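You operate a simulated robot arm through the tools that you are given. There is no shell and no other tool. Be economical: measure what you need, move in short steps, check, and stop when the job is done.

You run a simulated two-armed robot. Do the job below in one go: nothing can be reset, and whatever is moved stays where it is left.

TASK
On the top of the dispatch bench, fold the cloth in half.

It is judged by the outcome, as a careful person would: the job done as asked, and still so three seconds after it is handed in. It fails if anything else is knocked over, pushed out of place, dropped, spilled or broken. Flat cloth is picked up by pressing the open fingertips on it (5 to 10 N) and closing them slowly along it; thin cloth reads only 2 to 8 mm in the jaws.

THE ROBOT
Two 7-joint arms with two-finger parallel grippers on one trunk, on a base that drives. Base frame: it is fixed to the floor where the robot stands at the start and does not move with it; the origin is under the middle of the robot, x ahead of it, y to its left, z up; the surface under the hand at the start is at about z = 860. Units: mm, rad, N and s.
The left shoulder is at the start at [80, 131, 947], the right one opposite. With the tool pointing down near the work surface each hand reaches from about 400 to 860 mm from the robot's upright axis, wherever it stands, measured 20 degrees to its own side. Places, roughly: top of the dispatch bench [500, -400, 900]. Payload 1.57 kg a hand.
Tool frame (each hand has its own): the origin (TCP) lies between the finger pads and is the grasp point; the fingertips stand 30 mm ahead of it; z points along the fingers, y is the line along which they close. The gripper opens to 110 mm. The fingers are 24 mm wide and 12 mm thick; the gripper's body (48 by 112 mm) begins 78 mm behind the TCP.
Orientation is that of the tool frame in the base frame, as [roll, pitch, yaw] about the fixed x, y, z axes, in that order (R = Rz(yaw) Ry(pitch) Rx(roll)). With the fingers straight down and closing along the base's y, the tool's x points along the base's -x, its y along +y and its z along -z.

THE INTERFACE
- The arms move only by the tool play_rows. It takes "left_series", "right_series" or both (then of equal length, played together; a hand with none holds still); each is a list of rows, each an object (a shift or turn left out is 0, a gripper value left out holds the last) with "turn": the turn, a rotation vector about the tool's x, y, z in units of 5 degrees (1.0 is 5 degrees), a list of three; "xyz": the shift along the tool's x, y, z in units of 40 mm (1.0 is 40 mm), a list of three; "claw": the closure, from 0 (fully open) to 1 (shut). In form: [{"turn": [rx, ry, rz], "xyz": [dx, dy, dz], "claw": claw}, ...]. A call has 1 to 10 rows; each row shifts and turns the commanded pose from where the row before left it, along the tool's axes as they then stand. A call with a number of a shift or a turn outside -1 to 1 is refused whole. Each row takes 0.2 s and may step no farther than 50 mm and 0.15 rad from the row before; otherwise, or with a gripper value out of range, the whole call is refused. A pose out of reach is approached as far as the arm can. The call stops where the force on the tool passes 40 N (or 10 N more than at its start, if that is more) or the arm is blocked; 0.2 s more then pass. The fingers move at their own pace (about 108 mm/s each) and stop on an object; they squeeze with about 35 N. The grip force told is the motor's: it shows also when the fingers shut on nothing. Time passes only in rows, and 0.2 s behind the last, so rows that do not move let the fingers close. The reply holds the time, the measured pose of the TCP, the force on the tool along the base axes, the opening and the grip force, in the units named above and with some noise, with the torque about the TCP (base axes, N m) and any sound that the robot's microphone picked up, and new pictures: "pictures" is both (left out), scene, wrist or none (wrist: the cameras of the hands that moved).
- Cameras (640 x 400 px; columns grow to the right, rows downward): "scene" is now at [-40.6, -4.6, 1448.7]; the picture's right is [-0.01, -1.00, 0.00], its down [-0.51, 0.01, -0.86] and it looks along [0.86, -0.01, -0.51] (base axes); focal length 282 px, centre (320, 200). "left" rides on the left gripper at [70, -16, -141] in its tool frame; the picture's right is [0.23, 0.97, 0.00], its down [-0.86, 0.20, -0.48] and it looks along [-0.47, 0.11, 0.88] (tool axes); focal length 222 px, centre (320, 200). "right" rides on the right gripper at [70, 16, -141] in its tool frame; the picture's right is [-0.23, 0.97, 0.00], its down [-0.86, -0.20, -0.48] and it looks along [-0.47, -0.11, 0.88] (tool axes); focal length 222 px, centre (320, 200).
- drive_base(legs): drives the robot by 1 to 6 legs, each [ahead, left, turn to the left] in mm, mm and rad, along the robot's own axes; the way and the turn of a leg run together, so that a leg with both is an arc; at most 1500 mm and 3.142 rad a leg. The arms and the cameras ride along, it lands a little off, and it stops where it bumps. It gives what a move gives, and a new picture of the scene camera.
- head_to(pan, tilt): turns the head with the scene camera to pan (to the left, within 1.902 rad either way) and tilt (down, from -0.506 to 1.204), counted from straight ahead of the robot. It gives what a move gives, and a new picture of the scene camera.
- measure_at(camera, pixels): there is no depth. For up to 12 entries [column, row, z] of the newest picture of that camera ("zoom" is the newest enlarged one), the place [x, y] in the base frame at which the ray of that pixel passes the height z, good to about 3 mm, but the place of the scene camera against the robot may be out by one fixed shift of up to 25 mm in any direction. The clock stands still meanwhile.
- close_up(camera, box): a new picture of the part [left, top, right, bottom] of that camera's present view, enlarged. The clock stands still meanwhile.
- sign_off(): hands the job in; it is judged then, once.

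Work in short steps. Measure before you move; look again where a grasp or a placing could have gone wrong, and mend it. You have 80 turns and 260 pictures in all, those below and enlarged ones among them. Open the grippers and draw the arms clear of the work before you hand the job in, unless the task says otherwise; then end with one line.

The tools are called after "Request:" as a command line: name --argument value ..., lists and objects as JSON in quotes. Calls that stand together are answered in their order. play_rows: Moves the arms, as the interface text tells. Its arguments: {"type":"object","properties":{"left_series":{"type":"array"},"right_series":{"type":"array"},"pictures":{"type":"string","enum":["both","scene","wrist","none"]}},"required":[]} The other tools are called the same way: drive_base (legs) drives the base; head_to (pan, tilt) turns the head that bears the scene camera; measure_at (camera, pixels) gives the place at which the rays of pixels pass given heights; close_up (camera, box) takes an enlarged picture of a part of a camera's view; sign_off () hands the job in.

At the start:

```text
time: 0.0
left_ee_pos: [523.1, 210.2, 1041.6]
left_ee_rot: [-3.141, 0.0, -3.139]
left_ft_force: [-0.5, -0.3, -0.3]
left_wrist_torque: [0.02, 0.0, -0.03]
left_grip_width: 110.0
left_grasp_force: 0.1
right_ee_pos: [536.9, -246.2, 1090.2]
right_ee_rot: [-3.141, 0.001, -3.139]
right_ft_force: [0.7, 0.1, -0.6]
right_wrist_torque: [0.01, -0.03, 0.01]
right_grip_width: 110.0
right_grasp_force: 0.0
robot x, y, heading: [1.3, 2.8, -0.003]
head pan, tilt: [-0.014, 0.534]
```

scene: 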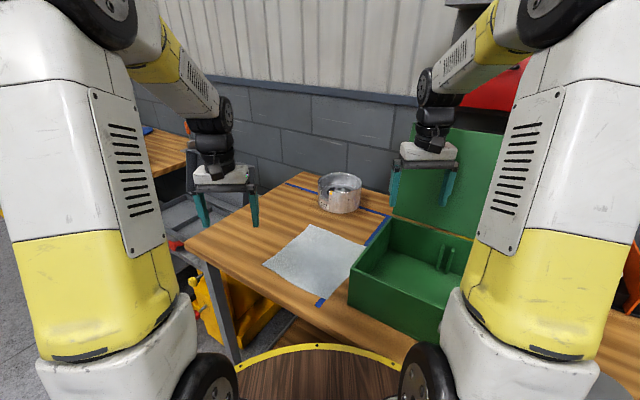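
right: 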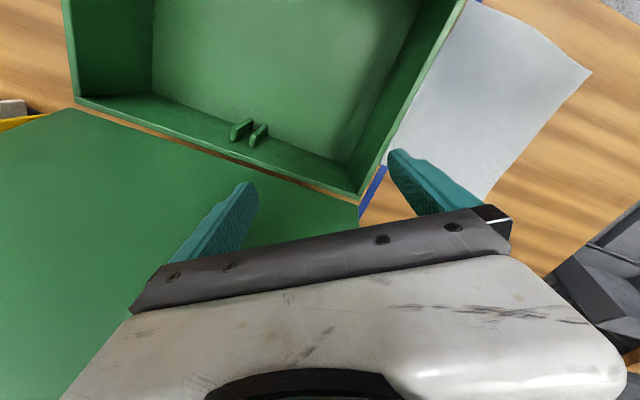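
left: 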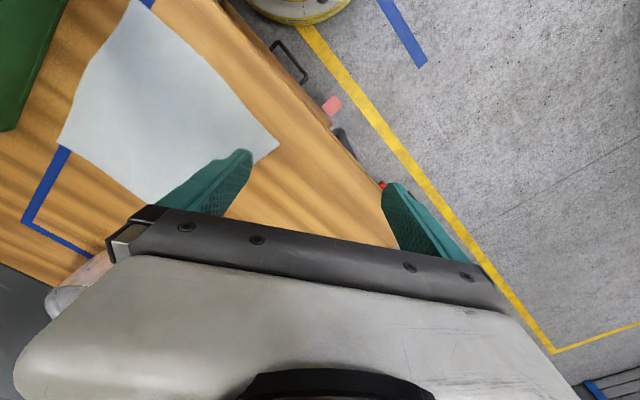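

The cloth lies at about (315,265) in the scene picture, with a green box on its right and a tin behind it. I enlarge it to find its corners.

Request:
close_up --camera "scene" --box '[240, 200, 400, 320]'

Request:
measure_at --camera "scene" --pixels '[[312, 224, 860], [367, 247, 860], [318, 298, 860], [263, 264, 860], [185, 246, 860], [300, 172, 860], [340, 212, 860], [350, 280, 860]]'

Request:
measure_at --camera "left" --pixels '[[279, 145, 860], [57, 143, 860], [135, 0, 860]]'

Request:
measure_at --camera "right" --pixels '[[592, 73, 860], [480, 2, 860], [488, 195, 860]]'

```text
3.33 times, centred on (320, 260) of scene
```

zoom: 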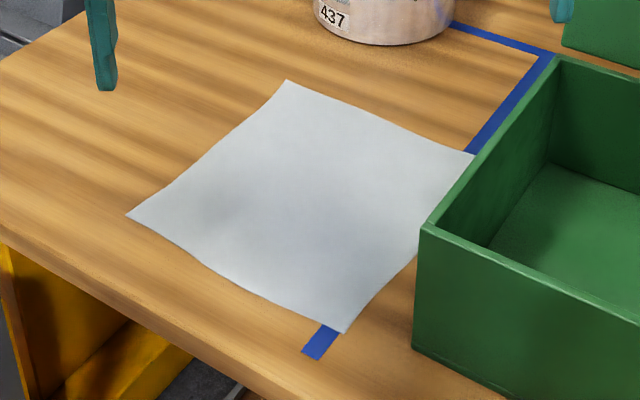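

```text
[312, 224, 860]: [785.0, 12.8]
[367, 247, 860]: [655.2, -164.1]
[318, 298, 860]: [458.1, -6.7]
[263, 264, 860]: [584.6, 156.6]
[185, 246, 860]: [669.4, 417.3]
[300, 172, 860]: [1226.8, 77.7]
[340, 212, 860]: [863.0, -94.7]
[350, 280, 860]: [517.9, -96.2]
```

```text
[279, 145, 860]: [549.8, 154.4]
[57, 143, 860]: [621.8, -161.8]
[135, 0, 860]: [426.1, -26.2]
```

```text
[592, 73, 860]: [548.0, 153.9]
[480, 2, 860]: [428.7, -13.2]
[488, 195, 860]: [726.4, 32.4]
```

The wrist cameras agree on the bench height of 860 and put the cloth corners near L(549,154), N(428,-20), R(622,-162) and F(~748,12). The scene camera reads about 33 mm too far in x. I now measure the box's nearest wall from several views.

Request:
measure_at --camera "scene" --pixels '[[348, 303, 860], [350, 268, 860], [350, 268, 960], [390, 217, 960], [390, 217, 930], [322, 213, 860], [358, 213, 860]]'

Request:
measure_at --camera "right" --pixels '[[466, 0, 960], [360, 195, 960], [466, 0, 930], [360, 195, 930], [388, 165, 860]]'

Request:
measure_at --camera "left" --pixels '[[68, 0, 860], [68, 0, 960], [15, 130, 860], [15, 130, 960], [68, 147, 860]]'

Request:
close_up --camera "left" --box '[0, 0, 320, 200]'

Request:
close_up --camera "right" --box '[320, 0, 640, 200]'

```text
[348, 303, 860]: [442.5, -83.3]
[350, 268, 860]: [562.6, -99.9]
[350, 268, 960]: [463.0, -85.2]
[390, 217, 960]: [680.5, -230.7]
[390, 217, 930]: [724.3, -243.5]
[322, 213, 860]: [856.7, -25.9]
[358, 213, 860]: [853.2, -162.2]
```

```text
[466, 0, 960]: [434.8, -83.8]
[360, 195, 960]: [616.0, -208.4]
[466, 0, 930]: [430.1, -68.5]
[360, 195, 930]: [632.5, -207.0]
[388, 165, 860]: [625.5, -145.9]
```

```text
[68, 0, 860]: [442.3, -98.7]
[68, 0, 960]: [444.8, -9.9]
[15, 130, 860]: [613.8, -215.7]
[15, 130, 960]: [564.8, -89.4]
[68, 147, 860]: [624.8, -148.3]
```

```text
2.00 times, centred on (160, 100) of left
```

zoom: 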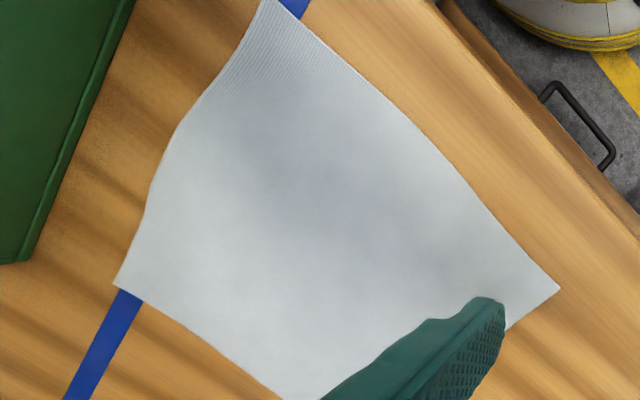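

```text
2.00 times, centred on (480, 100) of right
```

zoom: 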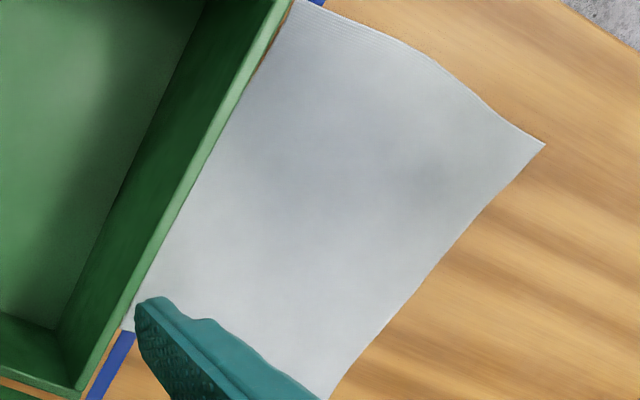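

There is about 50 mm between the cloth edge and the box wall. I plan to pinch the edge N–L with both hands (right hand at N, left at L) and carry it over to R–F. First I yaw both hands 54° in place, so they close perpendicular to that edge.

Request:
play_rows --left_series '[{"turn": [0, 0, -1], "claw": 0.3}, {"turn": [0, 0, -1]}, {"turn": [0, 0, -1]}, {"turn": [0, 0, -1]}, {"turn": [0, 0, -1]}, {"turn": [0, 0, -1]}, {"turn": [0, 0, -1]}, {"turn": [0, 0, -1]}, {"turn": [0, 0, -1]}, {"turn": [0, 0, -1]}]' --right_series '[{"turn": [0, 0, -1], "claw": 0.3}, {"turn": [0, 0, -1]}, {"turn": [0, 0, -1]}, {"turn": [0, 0, -1]}, {"turn": [0, 0, -1]}, {"turn": [0, 0, -1]}, {"turn": [0, 0, -1]}, {"turn": [0, 0, -1]}, {"turn": [0, 0, -1]}, {"turn": [0, 0, -1]}]' --pictures "both"

```text
time: 2.2
left_ee_pos: [523.0, 209.9, 1041.4]
left_ee_rot: [3.141, 0.0, -2.268]
left_ft_force: [0.1, -0.3, -0.3]
left_wrist_torque: [0.02, -0.01, -0.01]
left_grip_width: 77.1
left_grasp_force: 0.0
right_ee_pos: [536.3, -247.3, 1089.8]
right_ee_rot: [3.141, -0.001, -2.265]
right_ft_force: [-0.2, 0.3, 1.1]
right_wrist_torque: [0.0, 0.03, -0.01]
right_grip_width: 76.9
right_grasp_force: 0.0
robot x, y, heading: [-1.5, 2.4, 0.001]
head pan, tilt: [-0.014, 0.534]
```

scene: 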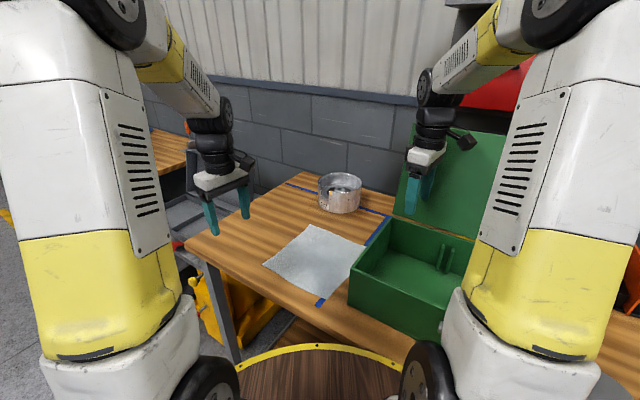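
right: 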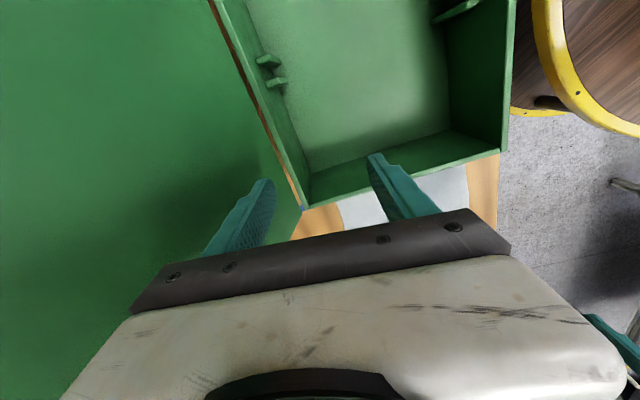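
left: 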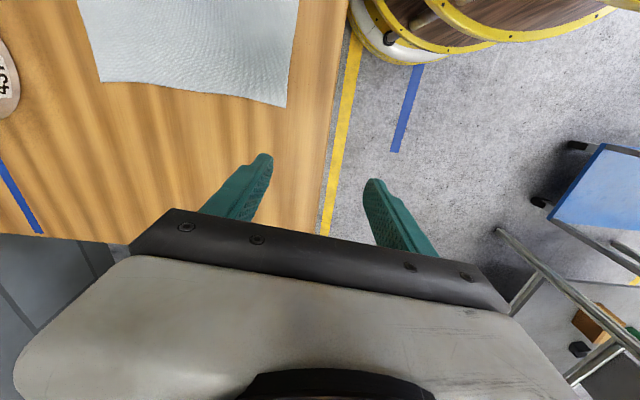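

The left wrist camera now shows corner L near (286,107) and corner F near (101,82). I measure both again.

Request:
measure_at --camera "left" --pixels '[[286, 107, 860], [101, 82, 860], [292, 50, 860]]'

```text
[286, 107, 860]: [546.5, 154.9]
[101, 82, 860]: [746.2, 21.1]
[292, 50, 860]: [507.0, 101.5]
```

L(547,155) and F(746,21) hold up. I turn the last 5° and bring both hands above their edge points, left (549,127) and right (455,-12), staying well up.

Request:
play_rows --left_series '[{"turn": [0, 0, -1], "claw": 0.78}, {"xyz": [0.19, -0.246, 0.2]}, {"xyz": [0.19, -0.246, 0.2]}, {"xyz": [0.19, -0.246, 0.2]}, {"xyz": [0.19, -0.246, 0.2]}, {"xyz": [0.19, -0.246, 0.2]}, {"xyz": [0.19, -0.246, 0.2]}, {"xyz": [0.19, -0.246, 0.2]}]' --right_series '[{"turn": [0, 0, -1], "claw": 0.78}, {"xyz": [-0.52, 0.72, 0]}, {"xyz": [-0.52, 0.72, 0]}, {"xyz": [-0.52, 0.72, 0]}, {"xyz": [-0.52, 0.72, 0.2]}, {"xyz": [-0.52, 0.72, 0.4]}, {"xyz": [-0.52, 0.72, 0.6]}, {"xyz": [-0.52, 0.72, 0.6]}]'

```text
time: 4.0
left_ee_pos: [548.8, 126.4, 985.7]
left_ee_rot: [3.14, -0.001, -2.182]
left_ft_force: [-0.3, 0.2, -0.2]
left_wrist_torque: [0.04, -0.02, 0.01]
left_grip_width: 24.3
left_grasp_force: 0.0
right_ee_pos: [453.5, -13.2, 1019.2]
right_ee_rot: [3.141, 0.0, -2.182]
right_ft_force: [-0.2, -1.8, 0.7]
right_wrist_torque: [0.01, -0.02, -0.01]
right_grip_width: 23.9
right_grasp_force: 0.1
robot x, y, heading: [-0.6, 3.0, 0.001]
head pan, tilt: [-0.014, 0.534]
```

scene: 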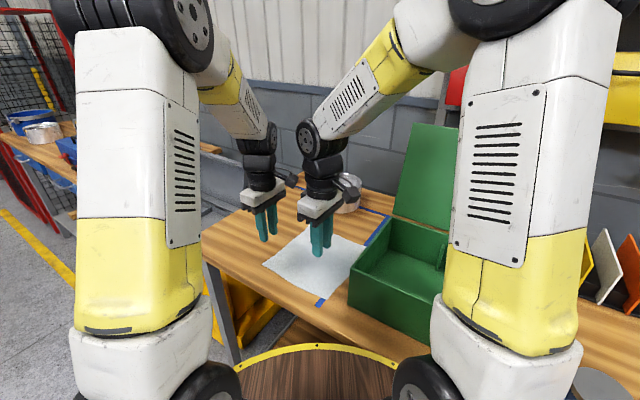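
right: 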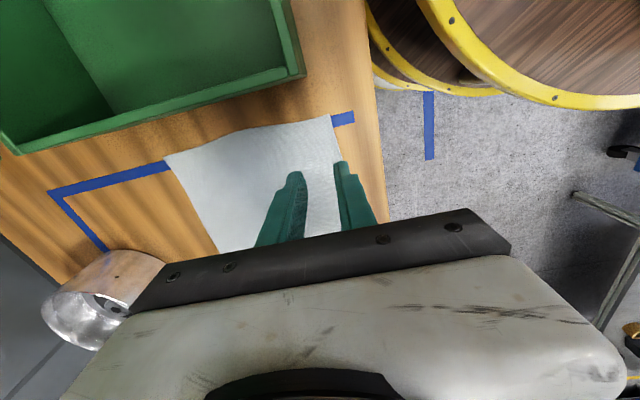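
left: 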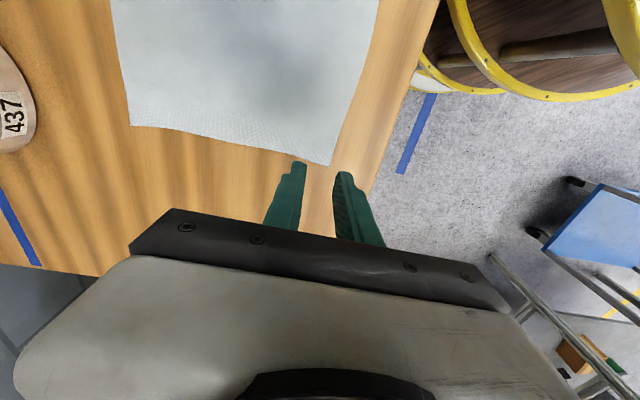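

The right camera sees corner N near (331,115) and corner R near (165,157). The left one sees L near (332,165) and F near (130,126). I measure all four from these closer views.

Request:
measure_at --camera "right" --pixels '[[331, 115, 860], [165, 157, 860], [338, 162, 860]]'

Request:
measure_at --camera "left" --pixels '[[332, 165, 860], [130, 126, 860], [356, 90, 860]]'

Request:
close_up --camera "right" --box '[140, 90, 380, 240]'

Request:
close_up --camera "left" --box '[100, 60, 420, 260]'

```text
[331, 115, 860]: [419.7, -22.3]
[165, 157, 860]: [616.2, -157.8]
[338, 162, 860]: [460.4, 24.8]
```

```text
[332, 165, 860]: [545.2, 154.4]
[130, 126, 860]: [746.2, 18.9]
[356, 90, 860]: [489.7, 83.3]
```

```text
2.67 times, centred on (260, 165) of right
```

zoom: 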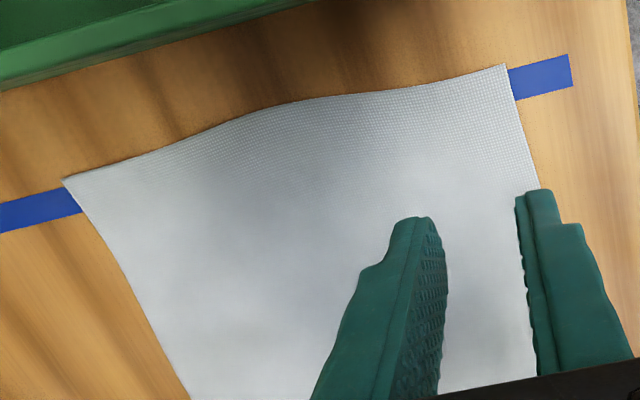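

```text
2.00 times, centred on (260, 160) of left
```

zoom: 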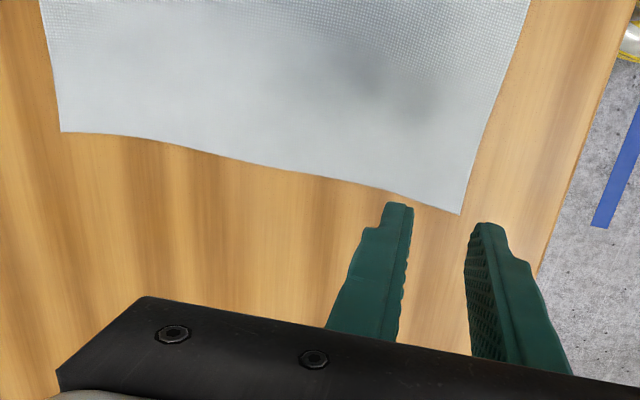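

The four corners are N(420,-22), R(616,-158), L(545,154) and F(746,19). I trim both hands to 18 mm inside the edge and lower the fingertips to about 5 mm above the cloth.

Request:
play_rows --left_series '[{"xyz": [0.04, 0.03, 0.5]}, {"xyz": [0, 0, 0.6]}, {"xyz": [0, 0, 0.6]}, {"xyz": [0, 0, 0.5]}, {}]' --right_series '[{"xyz": [0.11, 0.12, 0.8]}, {"xyz": [0, 0, 0.8]}, {"xyz": [0, 0, 0.8]}, {"xyz": [0, 0, 0.6]}, {}]'

```text
time: 5.2
left_ee_pos: [549.5, 124.9, 899.5]
left_ee_rot: [3.142, 0.0, -2.182]
left_ft_force: [-0.2, -0.3, -0.2]
left_wrist_torque: [0.01, -0.03, -0.01]
left_grip_width: 24.3
left_grasp_force: 0.1
right_ee_pos: [449.1, -12.2, 896.5]
right_ee_rot: [3.14, -0.001, -2.183]
right_ft_force: [-0.3, 0.0, 0.8]
right_wrist_torque: [0.02, -0.02, -0.06]
right_grip_width: 24.2
right_grasp_force: 0.0
robot x, y, heading: [0.4, 0.6, 0.002]
head pan, tilt: [-0.014, 0.534]
```

scene: 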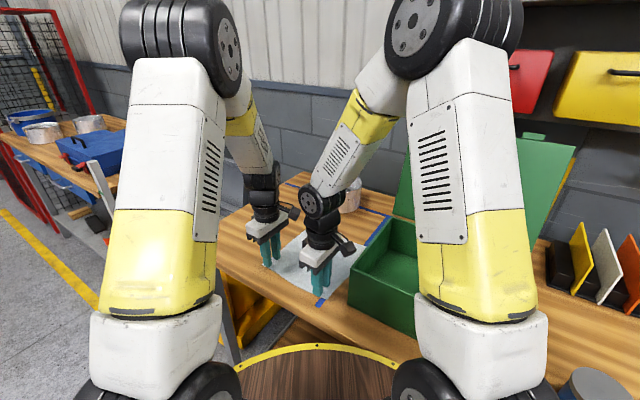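
right: 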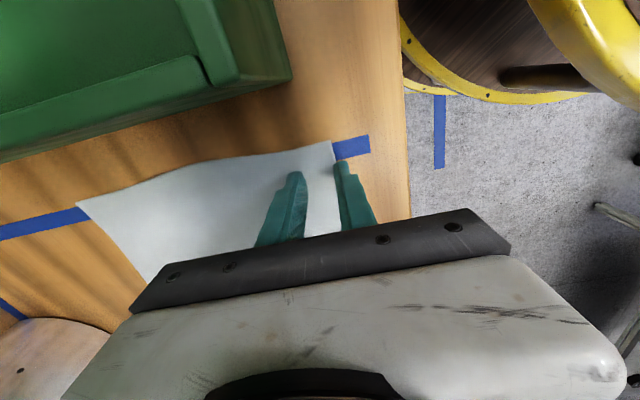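
left: 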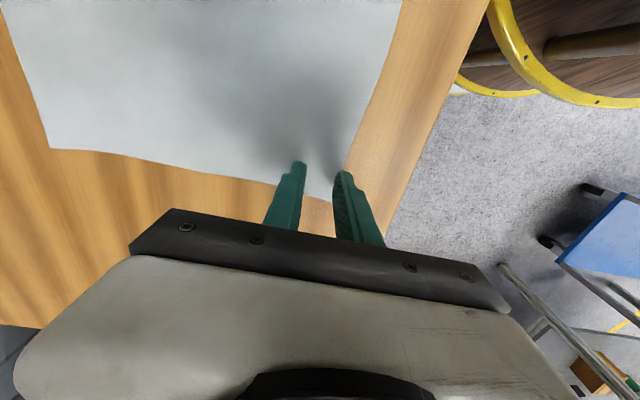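

Both hands are about 7–10 mm above the cloth. I check where the fingertips stand against the cloth's edge.

Request:
close_up --camera "left" --box '[240, 130, 400, 230]'

Request:
close_up --camera "right" --box '[240, 130, 400, 230]'

```text
4.00 times, centred on (320, 180) of left
```

zoom: 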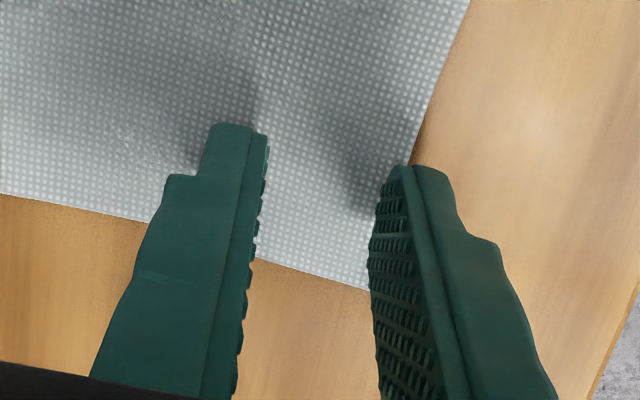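

```text
4.00 times, centred on (320, 180) of right
```

zoom: 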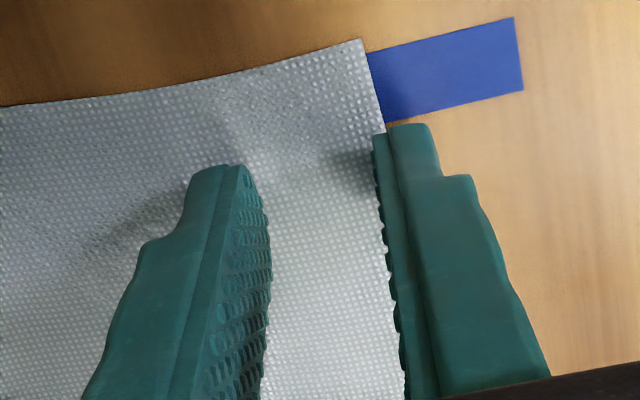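

The outer fingers are right on the edge line, so I shift both hands 6 mm inward. Then I lower them gently to contact.

Request:
play_rows --left_series '[{"xyz": [0, -0.16, 0.1]}, {"xyz": [0, 0, 0.1]}, {"xyz": [0, 0, 0.05]}, {}]' --right_series '[{"xyz": [0, -0.16, 0.06]}, {"xyz": [0, 0, 0.06]}, {"xyz": [0, 0, 0.05]}, {}]' --pictures "none"

```text
time: 6.2
left_ee_pos: [553.2, 121.4, 890.8]
left_ee_rot: [-3.138, 0.002, -2.181]
left_ft_force: [-1.6, 2.6, 40.5]
left_wrist_torque: [0.42, 0.57, -0.01]
left_grip_width: 24.7
left_grasp_force: 0.3
right_ee_pos: [453.0, -16.8, 891.1]
right_ee_rot: [-3.141, 0.0, -2.179]
right_ft_force: [0.6, 1.0, 0.4]
right_wrist_torque: [0.0, 0.0, -0.02]
right_grip_width: 24.0
right_grasp_force: 0.1
robot x, y, heading: [1.1, -0.9, 0.0]
head pan, tilt: [-0.014, 0.534]
```

The left hand already presses with 40 N and the right one is just short of contact. I ease the left up about 1 mm and lower the right by 1 mm.

Request:
play_rows --left_series '[{"xyz": [0, 0, -0.025]}, {}]' --right_series '[{"xyz": [0, 0, 0.03]}, {}]' --pictures "none"

```text
time: 6.8
left_ee_pos: [552.1, 122.8, 891.9]
left_ee_rot: [-3.139, 0.0, -2.183]
left_ft_force: [4.8, 3.4, 32.8]
left_wrist_torque: [0.34, 0.24, -0.12]
left_grip_width: 23.0
left_grasp_force: 0.0
right_ee_pos: [453.7, -16.7, 891.3]
right_ee_rot: [-3.14, 0.003, -2.183]
right_ft_force: [-3.3, -2.4, 23.8]
right_wrist_torque: [0.07, 0.36, 0.06]
right_grip_width: 24.2
right_grasp_force: 0.1
robot x, y, heading: [-3.2, -2.1, 0.001]
head pan, tilt: [-0.014, 0.534]
```

The stiffness is roughly 8 N per mm. I ease both up, the left 3 mm and the right 2 mm, to reach about 8 N.

Request:
play_rows --left_series '[{"xyz": [0, 0, -0.07]}, {}]' --right_series '[{"xyz": [0, 0, -0.04]}, {}]' --pictures "none"

```text
time: 7.4
left_ee_pos: [550.7, 119.8, 890.9]
left_ee_rot: [3.139, -0.001, -2.183]
left_ft_force: [-0.6, 0.2, 1.9]
left_wrist_torque: [-0.03, 0.0, 0.02]
left_grip_width: 24.2
left_grasp_force: 0.1
right_ee_pos: [453.2, -16.3, 891.4]
right_ee_rot: [3.142, 0.0, -2.181]
right_ft_force: [0.0, 0.5, 2.3]
right_wrist_torque: [0.02, 0.05, -0.01]
right_grip_width: 24.0
right_grasp_force: 0.0
robot x, y, heading: [-1.3, -2.3, -0.003]
head pan, tilt: [-0.014, 0.534]
```

Both now press only 2 N, so I go down about 0.5 mm more.

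Request:
play_rows --left_series '[{"xyz": [0, 0, 0.015]}, {}]' --right_series '[{"xyz": [0, 0, 0.01]}, {}]' --pictures "wrist"

```text
time: 8.0
left_ee_pos: [552.6, 121.1, 892.4]
left_ee_rot: [3.142, -0.001, -2.182]
left_ft_force: [-0.3, -0.1, 0.1]
left_wrist_torque: [-0.01, -0.01, -0.03]
left_grip_width: 24.5
left_grasp_force: 0.0
right_ee_pos: [453.8, -16.1, 891.3]
right_ee_rot: [3.141, 0.002, -2.181]
right_ft_force: [0.1, -1.0, -0.1]
right_wrist_torque: [0.0, -0.02, 0.01]
right_grip_width: 24.3
right_grasp_force: 0.1
robot x, y, heading: [-1.0, -0.3, -0.0]
head pan, tilt: [-0.014, 0.534]
```

right: 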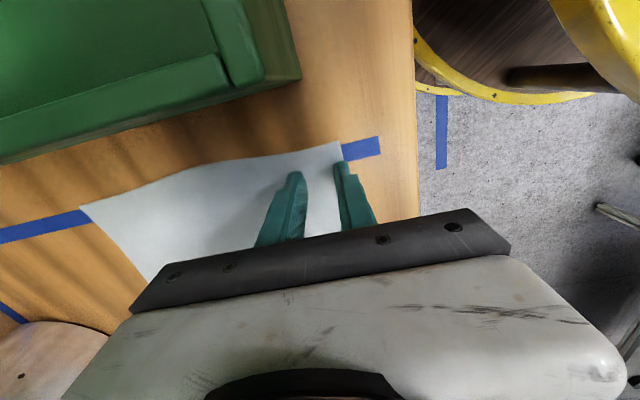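
left: 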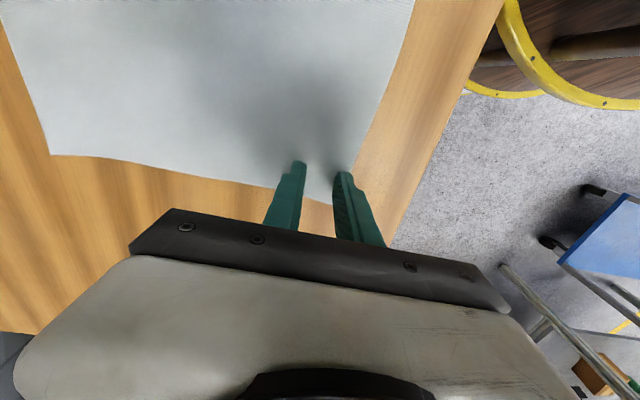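

The force reads 0 on both hands, and the pictures show all four fingertips over the cloth. I go down 1 mm more.

Request:
play_rows --left_series '[{"xyz": [0, 0, 0.02]}, {}]' --right_series '[{"xyz": [0, 0, 0.015]}, {}]' --pictures "none"

```text
time: 8.6
left_ee_pos: [551.7, 121.0, 889.7]
left_ee_rot: [-3.142, -0.001, -2.182]
left_ft_force: [0.8, -0.9, 1.4]
left_wrist_torque: [0.05, 0.0, 0.01]
left_grip_width: 24.1
left_grasp_force: 0.1
right_ee_pos: [454.7, -17.2, 892.6]
right_ee_rot: [-3.14, -0.001, -2.183]
right_ft_force: [0.0, -0.8, 5.2]
right_wrist_torque: [0.03, 0.07, 0.01]
right_grip_width: 24.4
right_grasp_force: 0.1
robot x, y, heading: [2.2, 1.4, -0.003]
head pan, tilt: [-0.014, 0.534]
```

The right presses 5 N and the left 1.4 N. I add a touch to each.

Request:
play_rows --left_series '[{"xyz": [0, 0, 0.015]}, {}]' --right_series '[{"xyz": [0, 0, 0.004]}, {}]' --pictures "none"

```text
time: 9.2
left_ee_pos: [552.9, 120.8, 892.3]
left_ee_rot: [-3.14, -0.002, -2.182]
left_ft_force: [-2.1, -0.3, 16.0]
left_wrist_torque: [0.12, 0.19, 0.01]
left_grip_width: 24.4
left_grasp_force: 0.3
right_ee_pos: [454.6, -17.4, 891.5]
right_ee_rot: [-3.14, 0.0, -2.18]
right_ft_force: [2.2, 0.2, 7.7]
right_wrist_torque: [0.07, 0.05, 0.01]
right_grip_width: 23.8
right_grasp_force: 0.1
robot x, y, heading: [1.7, 0.2, 0.001]
head pan, tilt: [-0.014, 0.534]
```

The left reads 16 N, so I ease it a hair. Then I close both slowly along the cloth.

Request:
play_rows --left_series '[{"xyz": [0, 0, -0.008]}, {"claw": 0.81}, {"claw": 0.84}, {"claw": 0.87}, {"claw": 0.9}, {"claw": 0.93}, {"claw": 0.96}, {"claw": 1.0}, {}, {}]' --right_series '[{}, {"claw": 0.81}, {"claw": 0.84}, {"claw": 0.87}, {"claw": 0.9}, {"claw": 0.93}, {"claw": 0.96}, {"claw": 1.0}, {}, {}]' --pictures "wrist"

```text
time: 11.4
left_ee_pos: [552.9, 121.2, 891.6]
left_ee_rot: [-3.14, 0.003, -2.181]
left_ft_force: [1.2, 0.6, 33.9]
left_wrist_torque: [0.11, 0.04, -0.01]
left_grip_width: 1.9
left_grasp_force: 23.8
right_ee_pos: [453.6, -18.1, 890.7]
right_ee_rot: [-3.141, 0.0, -2.182]
right_ft_force: [1.4, 1.6, 7.2]
right_wrist_torque: [0.04, 0.01, -0.01]
right_grip_width: 1.7
right_grasp_force: 23.6
robot x, y, heading: [1.4, 0.2, -0.003]
head pan, tilt: [-0.014, 0.534]
```

right: 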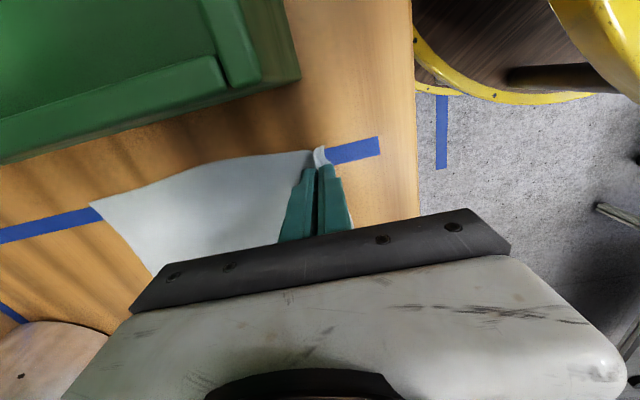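
left: 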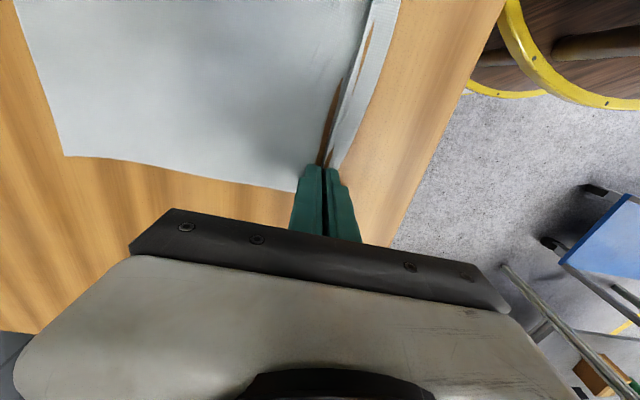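

Both cameras show a pinched ridge, with widths of 1.9 and 1.7 mm. I enlarge the grips before lifting.

Request:
close_up --camera "left" --box '[240, 80, 440, 220]'

Request:
close_up --camera "right" --box '[240, 120, 400, 230]'

```text
2.86 times, centred on (340, 150) of left
```

zoom: 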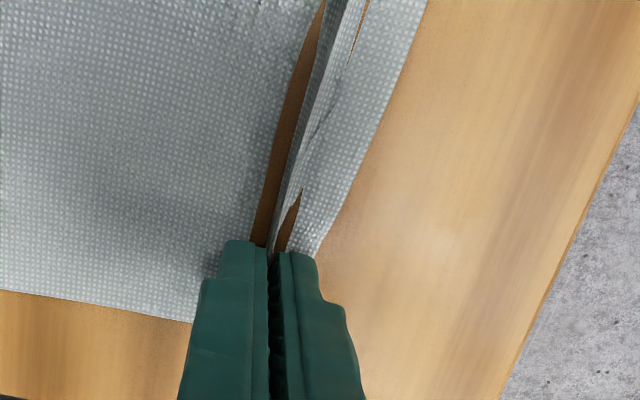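

```text
3.64 times, centred on (320, 175) of right
```

zoom: 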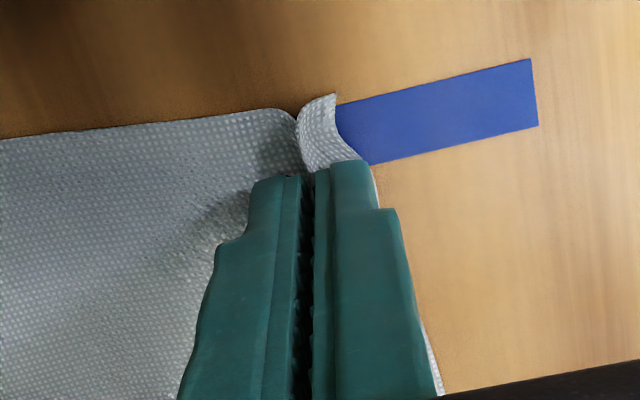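

A ridge is held in both jaws, with a flap of about 10 mm outside. I lift both hands 30 mm to test the grip.

Request:
play_rows --left_series '[{"xyz": [0, 0, -0.25]}, {"xyz": [0, 0, -0.25]}, {"xyz": [0, 0, -0.25]}, {}]' --right_series '[{"xyz": [0, 0, -0.25]}, {"xyz": [0, 0, -0.25]}, {"xyz": [0, 0, -0.25]}, {}]'

Request:
close_up --camera "scene" --box '[220, 190, 400, 320]'

```text
time: 12.4
left_ee_pos: [552.7, 121.5, 921.8]
left_ee_rot: [3.142, 0.001, -2.181]
left_ft_force: [-0.7, -0.2, -0.4]
left_wrist_torque: [0.0, 0.03, -0.01]
left_grip_width: 1.7
left_grasp_force: 23.7
right_ee_pos: [452.7, -16.7, 920.1]
right_ee_rot: [3.14, 0.0, -2.181]
right_ft_force: [0.6, 1.5, 0.9]
right_wrist_torque: [-0.02, -0.01, 0.0]
right_grip_width: 1.5
right_grasp_force: 23.5
robot x, y, heading: [1.4, -0.8, 0.004]
head pan, tilt: [-0.014, 0.534]
```

scene: 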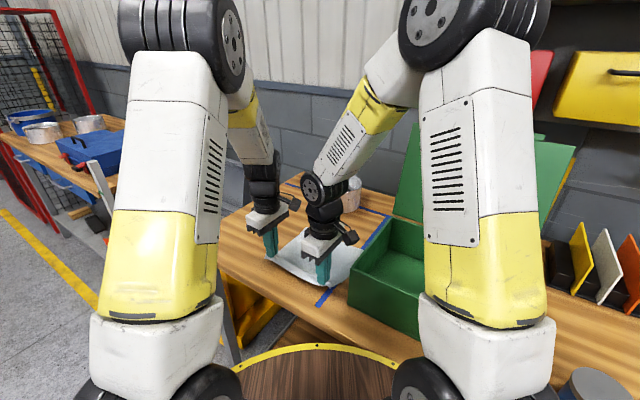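
right: 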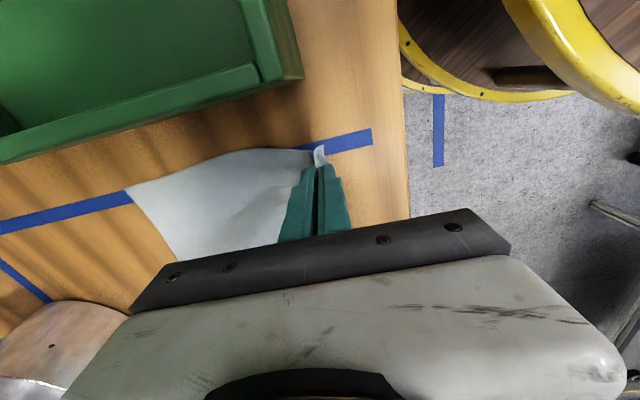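
left: 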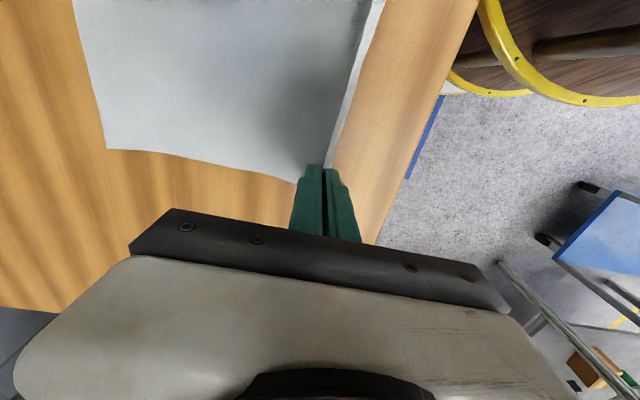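

```text
3.08 times, centred on (310, 255) of scene
```

zoom: 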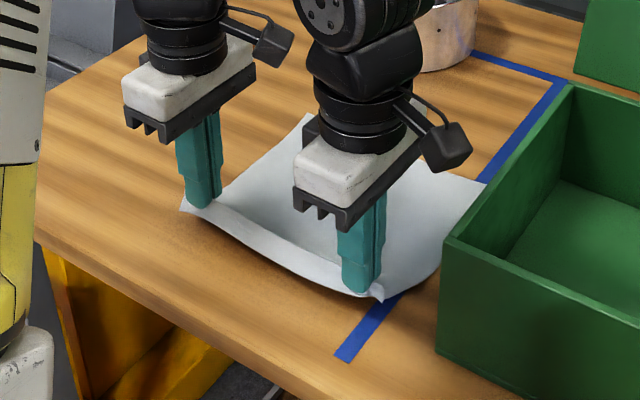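

Both hands hold the cloth. The body seems to have slid a little towards me as the jaws closed, so I measure the far corners again: R near (128,190) in the right picture and F near (107,150) in the left one.

Request:
measure_at --camera "right" --pixels '[[128, 190, 862]]'

Request:
measure_at --camera "left" --pixels '[[107, 150, 862]]'

Request:
measure_at --camera "scene" --pixels '[[337, 213, 860], [392, 217, 950]]'

```text
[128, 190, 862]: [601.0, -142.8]
```

```text
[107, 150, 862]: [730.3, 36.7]
```

```text
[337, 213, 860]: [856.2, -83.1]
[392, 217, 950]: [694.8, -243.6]
```

The whole cloth slid about 22 mm towards me; the far edge is now at u ≈ 218 along the fold direction, still straight and even. I carry the pinched edge up and over to above the middle of the cloth.

Request:
play_rows --left_series '[{"xyz": [0, -0.3, -0.4]}, {"xyz": [0, -0.4, -0.35]}, {"xyz": [0, -0.4, -0.3]}, {"xyz": [0, -0.4, -0.2]}, {"xyz": [0, -0.4, -0.1]}, {}]' --right_series '[{"xyz": [0, -0.3, -0.4]}, {"xyz": [0, -0.4, -0.35]}, {"xyz": [0, -0.4, -0.3]}, {"xyz": [0, -0.4, -0.2]}, {"xyz": [0, -0.4, -0.1]}, {}]'

Request:
close_up --camera "scene" --box '[220, 190, 400, 320]'

```text
time: 13.8
left_ee_pos: [614.7, 78.4, 976.3]
left_ee_rot: [-3.141, 0.001, -2.181]
left_ft_force: [-0.3, 0.5, -0.8]
left_wrist_torque: [-0.03, 0.01, 0.0]
left_grip_width: 1.9
left_grasp_force: 23.6
right_ee_pos: [516.0, -57.8, 974.7]
right_ee_rot: [-3.14, 0.0, -2.182]
right_ft_force: [0.3, 0.1, -0.1]
right_wrist_torque: [-0.01, 0.0, 0.01]
right_grip_width: 1.6
right_grasp_force: 23.8
robot x, y, heading: [-1.4, -0.0, -0.001]
head pan, tilt: [-0.014, 0.534]
```

scene: 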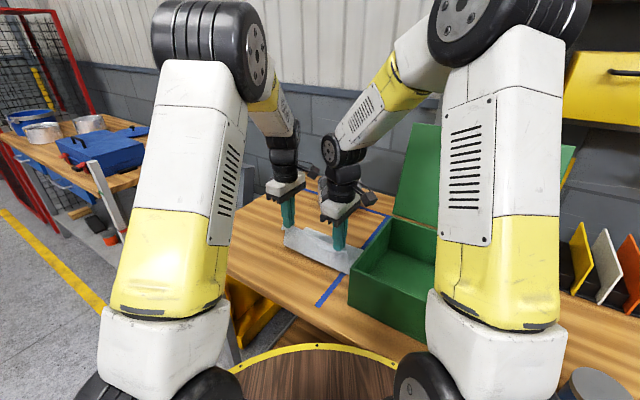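
right: 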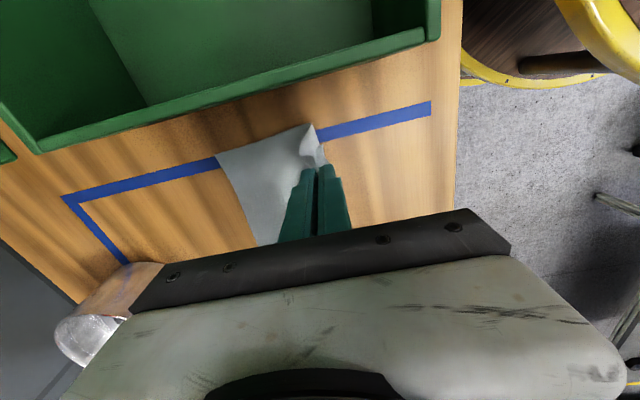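
left: 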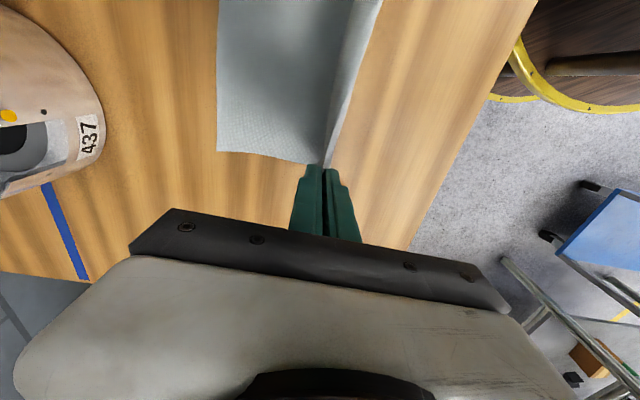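

```text
3.08 times, centred on (310, 255) of scene
```

zoom: 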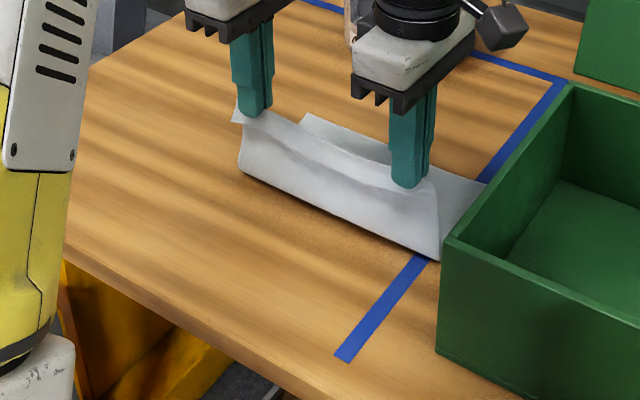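

The cloth hangs in a clean half and the flap hangs below the tips. I check the far corners, at right-picture (217,155) and left-picture (217,152).

Request:
measure_at --camera "right" --pixels '[[217, 155, 861]]'

Request:
measure_at --camera "left" --pixels '[[217, 152, 861]]'

```text
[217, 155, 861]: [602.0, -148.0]
```

```text
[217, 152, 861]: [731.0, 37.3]
```

The far edge is steady at u ≈ 220. I tilt both hands 20°, so the fingers point back and the flap will fall outward, and start the descending arc.

Request:
play_rows --left_series '[{"turn": [-1, 0, 0]}, {"turn": [-1, 0, 0]}, {"turn": [-1, 0, 0]}, {"turn": [-1, 0, 0]}, {"xyz": [0, -0.49, -0.152]}, {"xyz": [0, -0.49, -0.152]}, {"xyz": [0, -0.497, 0.085]}, {"xyz": [0, -0.497, 0.085]}, {}]' --right_series '[{"turn": [-1, 0, 0]}, {"turn": [-1, 0, 0]}, {"turn": [-1, 0, 0]}, {"turn": [-1, 0, 0]}, {"xyz": [0, -0.49, -0.152]}, {"xyz": [0, -0.49, -0.152]}, {"xyz": [0, -0.497, 0.085]}, {"xyz": [0, -0.497, 0.085]}, {}]'

Request:
close_up --camera "scene" --box '[220, 170, 420, 310]'

```text
time: 15.8
left_ee_pos: [677.4, 35.6, 953.3]
left_ee_rot: [2.792, 0.0, -2.183]
left_ft_force: [-0.7, -0.5, 0.1]
left_wrist_torque: [-0.05, -0.03, 0.02]
left_grip_width: 1.6
left_grasp_force: 23.9
right_ee_pos: [578.1, -105.3, 952.9]
right_ee_rot: [2.793, 0.0, -2.181]
right_ft_force: [0.9, 1.1, 0.5]
right_wrist_torque: [0.02, -0.07, 0.01]
right_grip_width: 1.9
right_grasp_force: 23.2
robot x, y, heading: [0.7, 1.0, -0.003]
head pan, tilt: [-0.014, 0.534]
```

scene: 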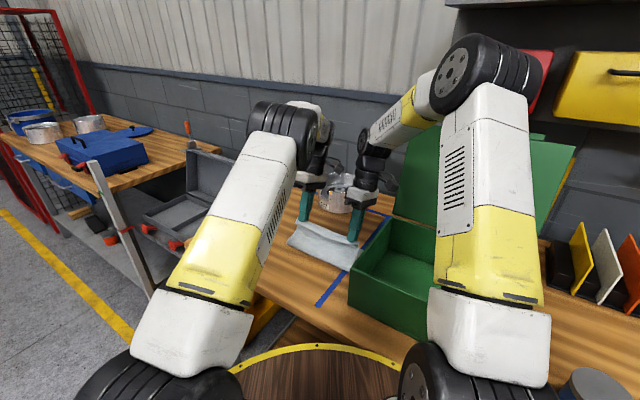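
right: 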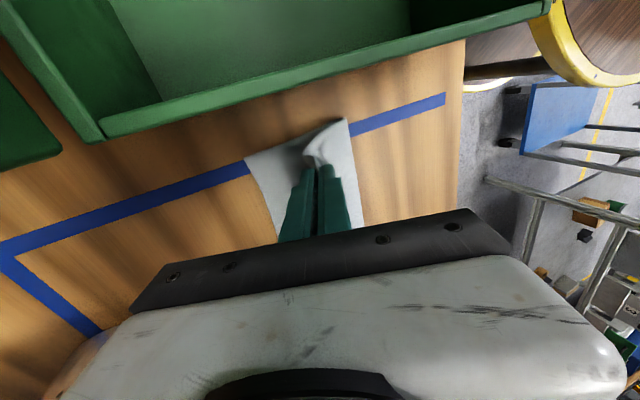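
left: 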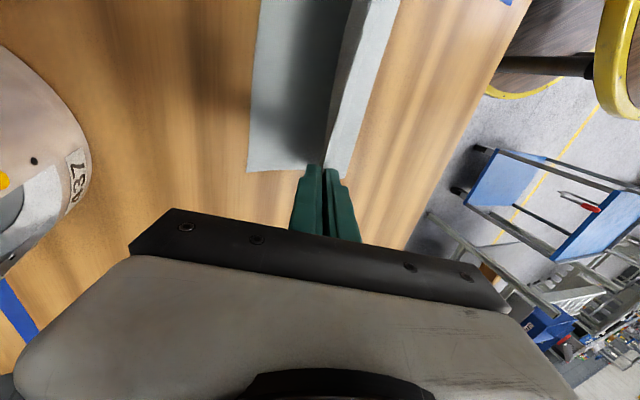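

```text
2.86 times, centred on (320, 240) of scene
```

zoom: 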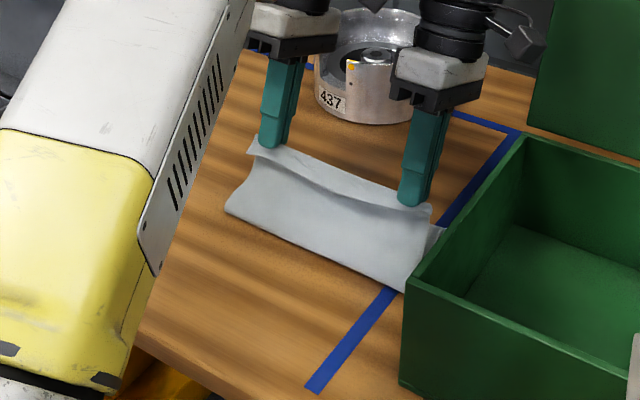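

The fold is going over well. Before descending I measure the tin's nearest points, left-picture (90,150) and (60,60), for clearance.

Request:
measure_at --camera "left" --pixels '[[90, 150, 960], [90, 150, 860], [91, 170, 910], [107, 170, 860], [250, 170, 861]]'

Request:
measure_at --camera "scene" --pixels '[[343, 213, 860], [320, 205, 860]]'

Request:
measure_at --camera "right" --pixels '[[246, 160, 861]]'

```text
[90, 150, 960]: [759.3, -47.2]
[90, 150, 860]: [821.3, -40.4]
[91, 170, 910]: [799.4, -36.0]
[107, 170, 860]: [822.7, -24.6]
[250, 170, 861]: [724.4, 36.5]
```

```text
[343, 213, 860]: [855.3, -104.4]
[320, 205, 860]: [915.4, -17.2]
```

```text
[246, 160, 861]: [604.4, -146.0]
```

The tin stays about 55 mm clear. I continue the arc down to tip height ≈ 18 mm, slightly past the target.

Request:
play_rows --left_series '[{"xyz": [0, -0.4, 0.187]}, {"xyz": [0, -0.4, 0.187]}, {"xyz": [0, -0.3, 0.2]}, {"xyz": [0, -0.22, 0.2]}, {}]' --right_series '[{"xyz": [0, -0.4, 0.187]}, {"xyz": [0, -0.4, 0.187]}, {"xyz": [0, -0.3, 0.2]}, {"xyz": [0, -0.22, 0.2]}, {}]'

Request:
close_up --camera "scene" --box '[240, 180, 400, 300]'

Request:
close_up --camera "left" --box '[220, 60, 420, 200]'

Request:
close_up --camera "right" --box '[200, 80, 400, 220]'

```text
time: 17.0
left_ee_pos: [710.7, 11.8, 904.2]
left_ee_rot: [2.792, 0.0, -2.181]
left_ft_force: [0.8, 0.3, -0.2]
left_wrist_torque: [-0.04, 0.01, 0.01]
left_grip_width: 1.6
left_grasp_force: 23.3
right_ee_pos: [610.9, -125.4, 903.6]
right_ee_rot: [2.792, 0.002, -2.182]
right_ft_force: [-0.1, -0.5, -0.3]
right_wrist_torque: [0.0, -0.04, -0.01]
right_grip_width: 2.1
right_grasp_force: 23.4
robot x, y, heading: [1.6, -0.1, 0.003]
head pan, tilt: [-0.014, 0.534]
```

scene: 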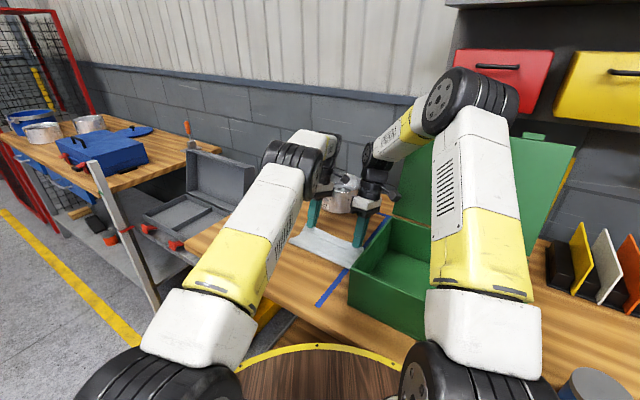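
right: 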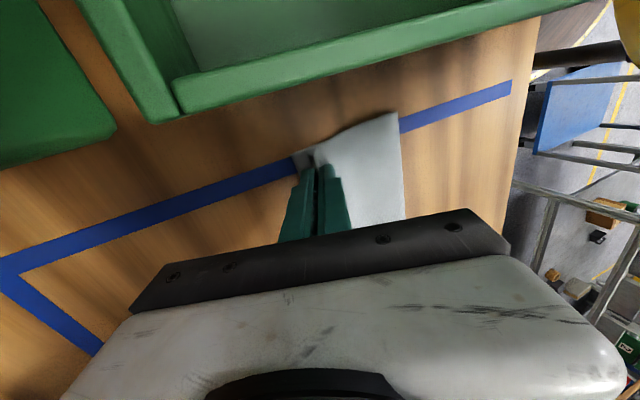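
left: 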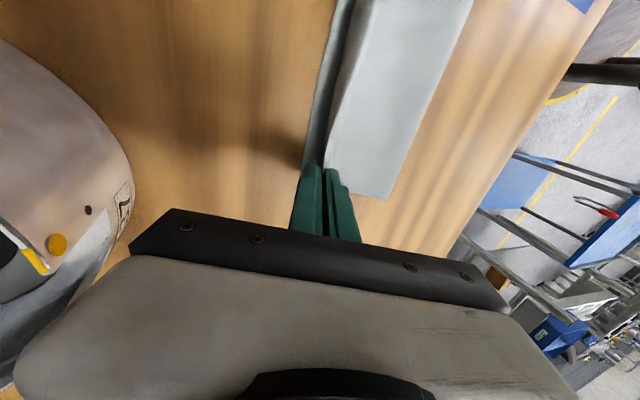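

```text
3.33 times, centred on (320, 240) of scene
```

zoom: 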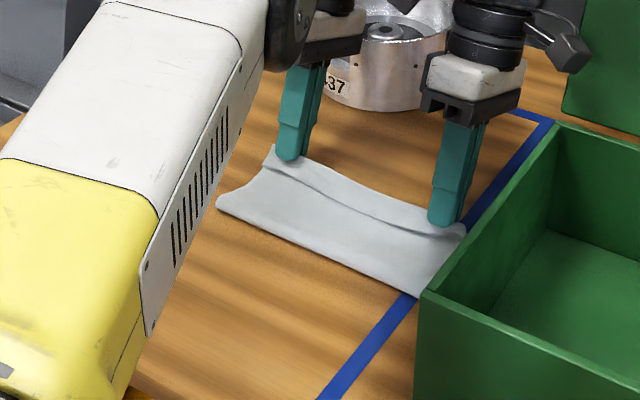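

```text
2.86 times, centred on (320, 130) of left
```

zoom: 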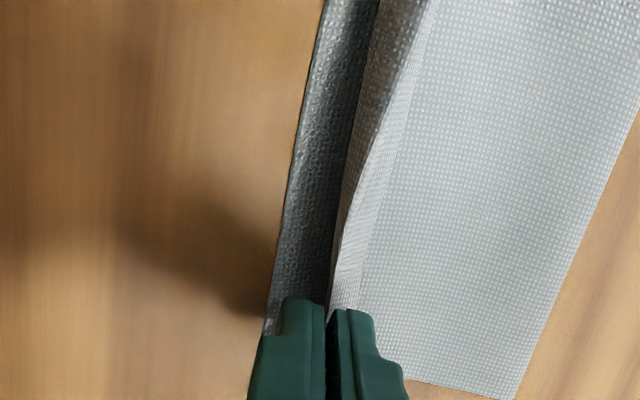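

```text
2.86 times, centred on (300, 150) of right
```

zoom: 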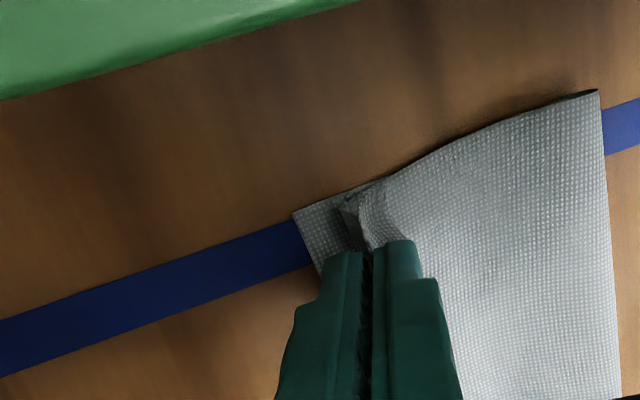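

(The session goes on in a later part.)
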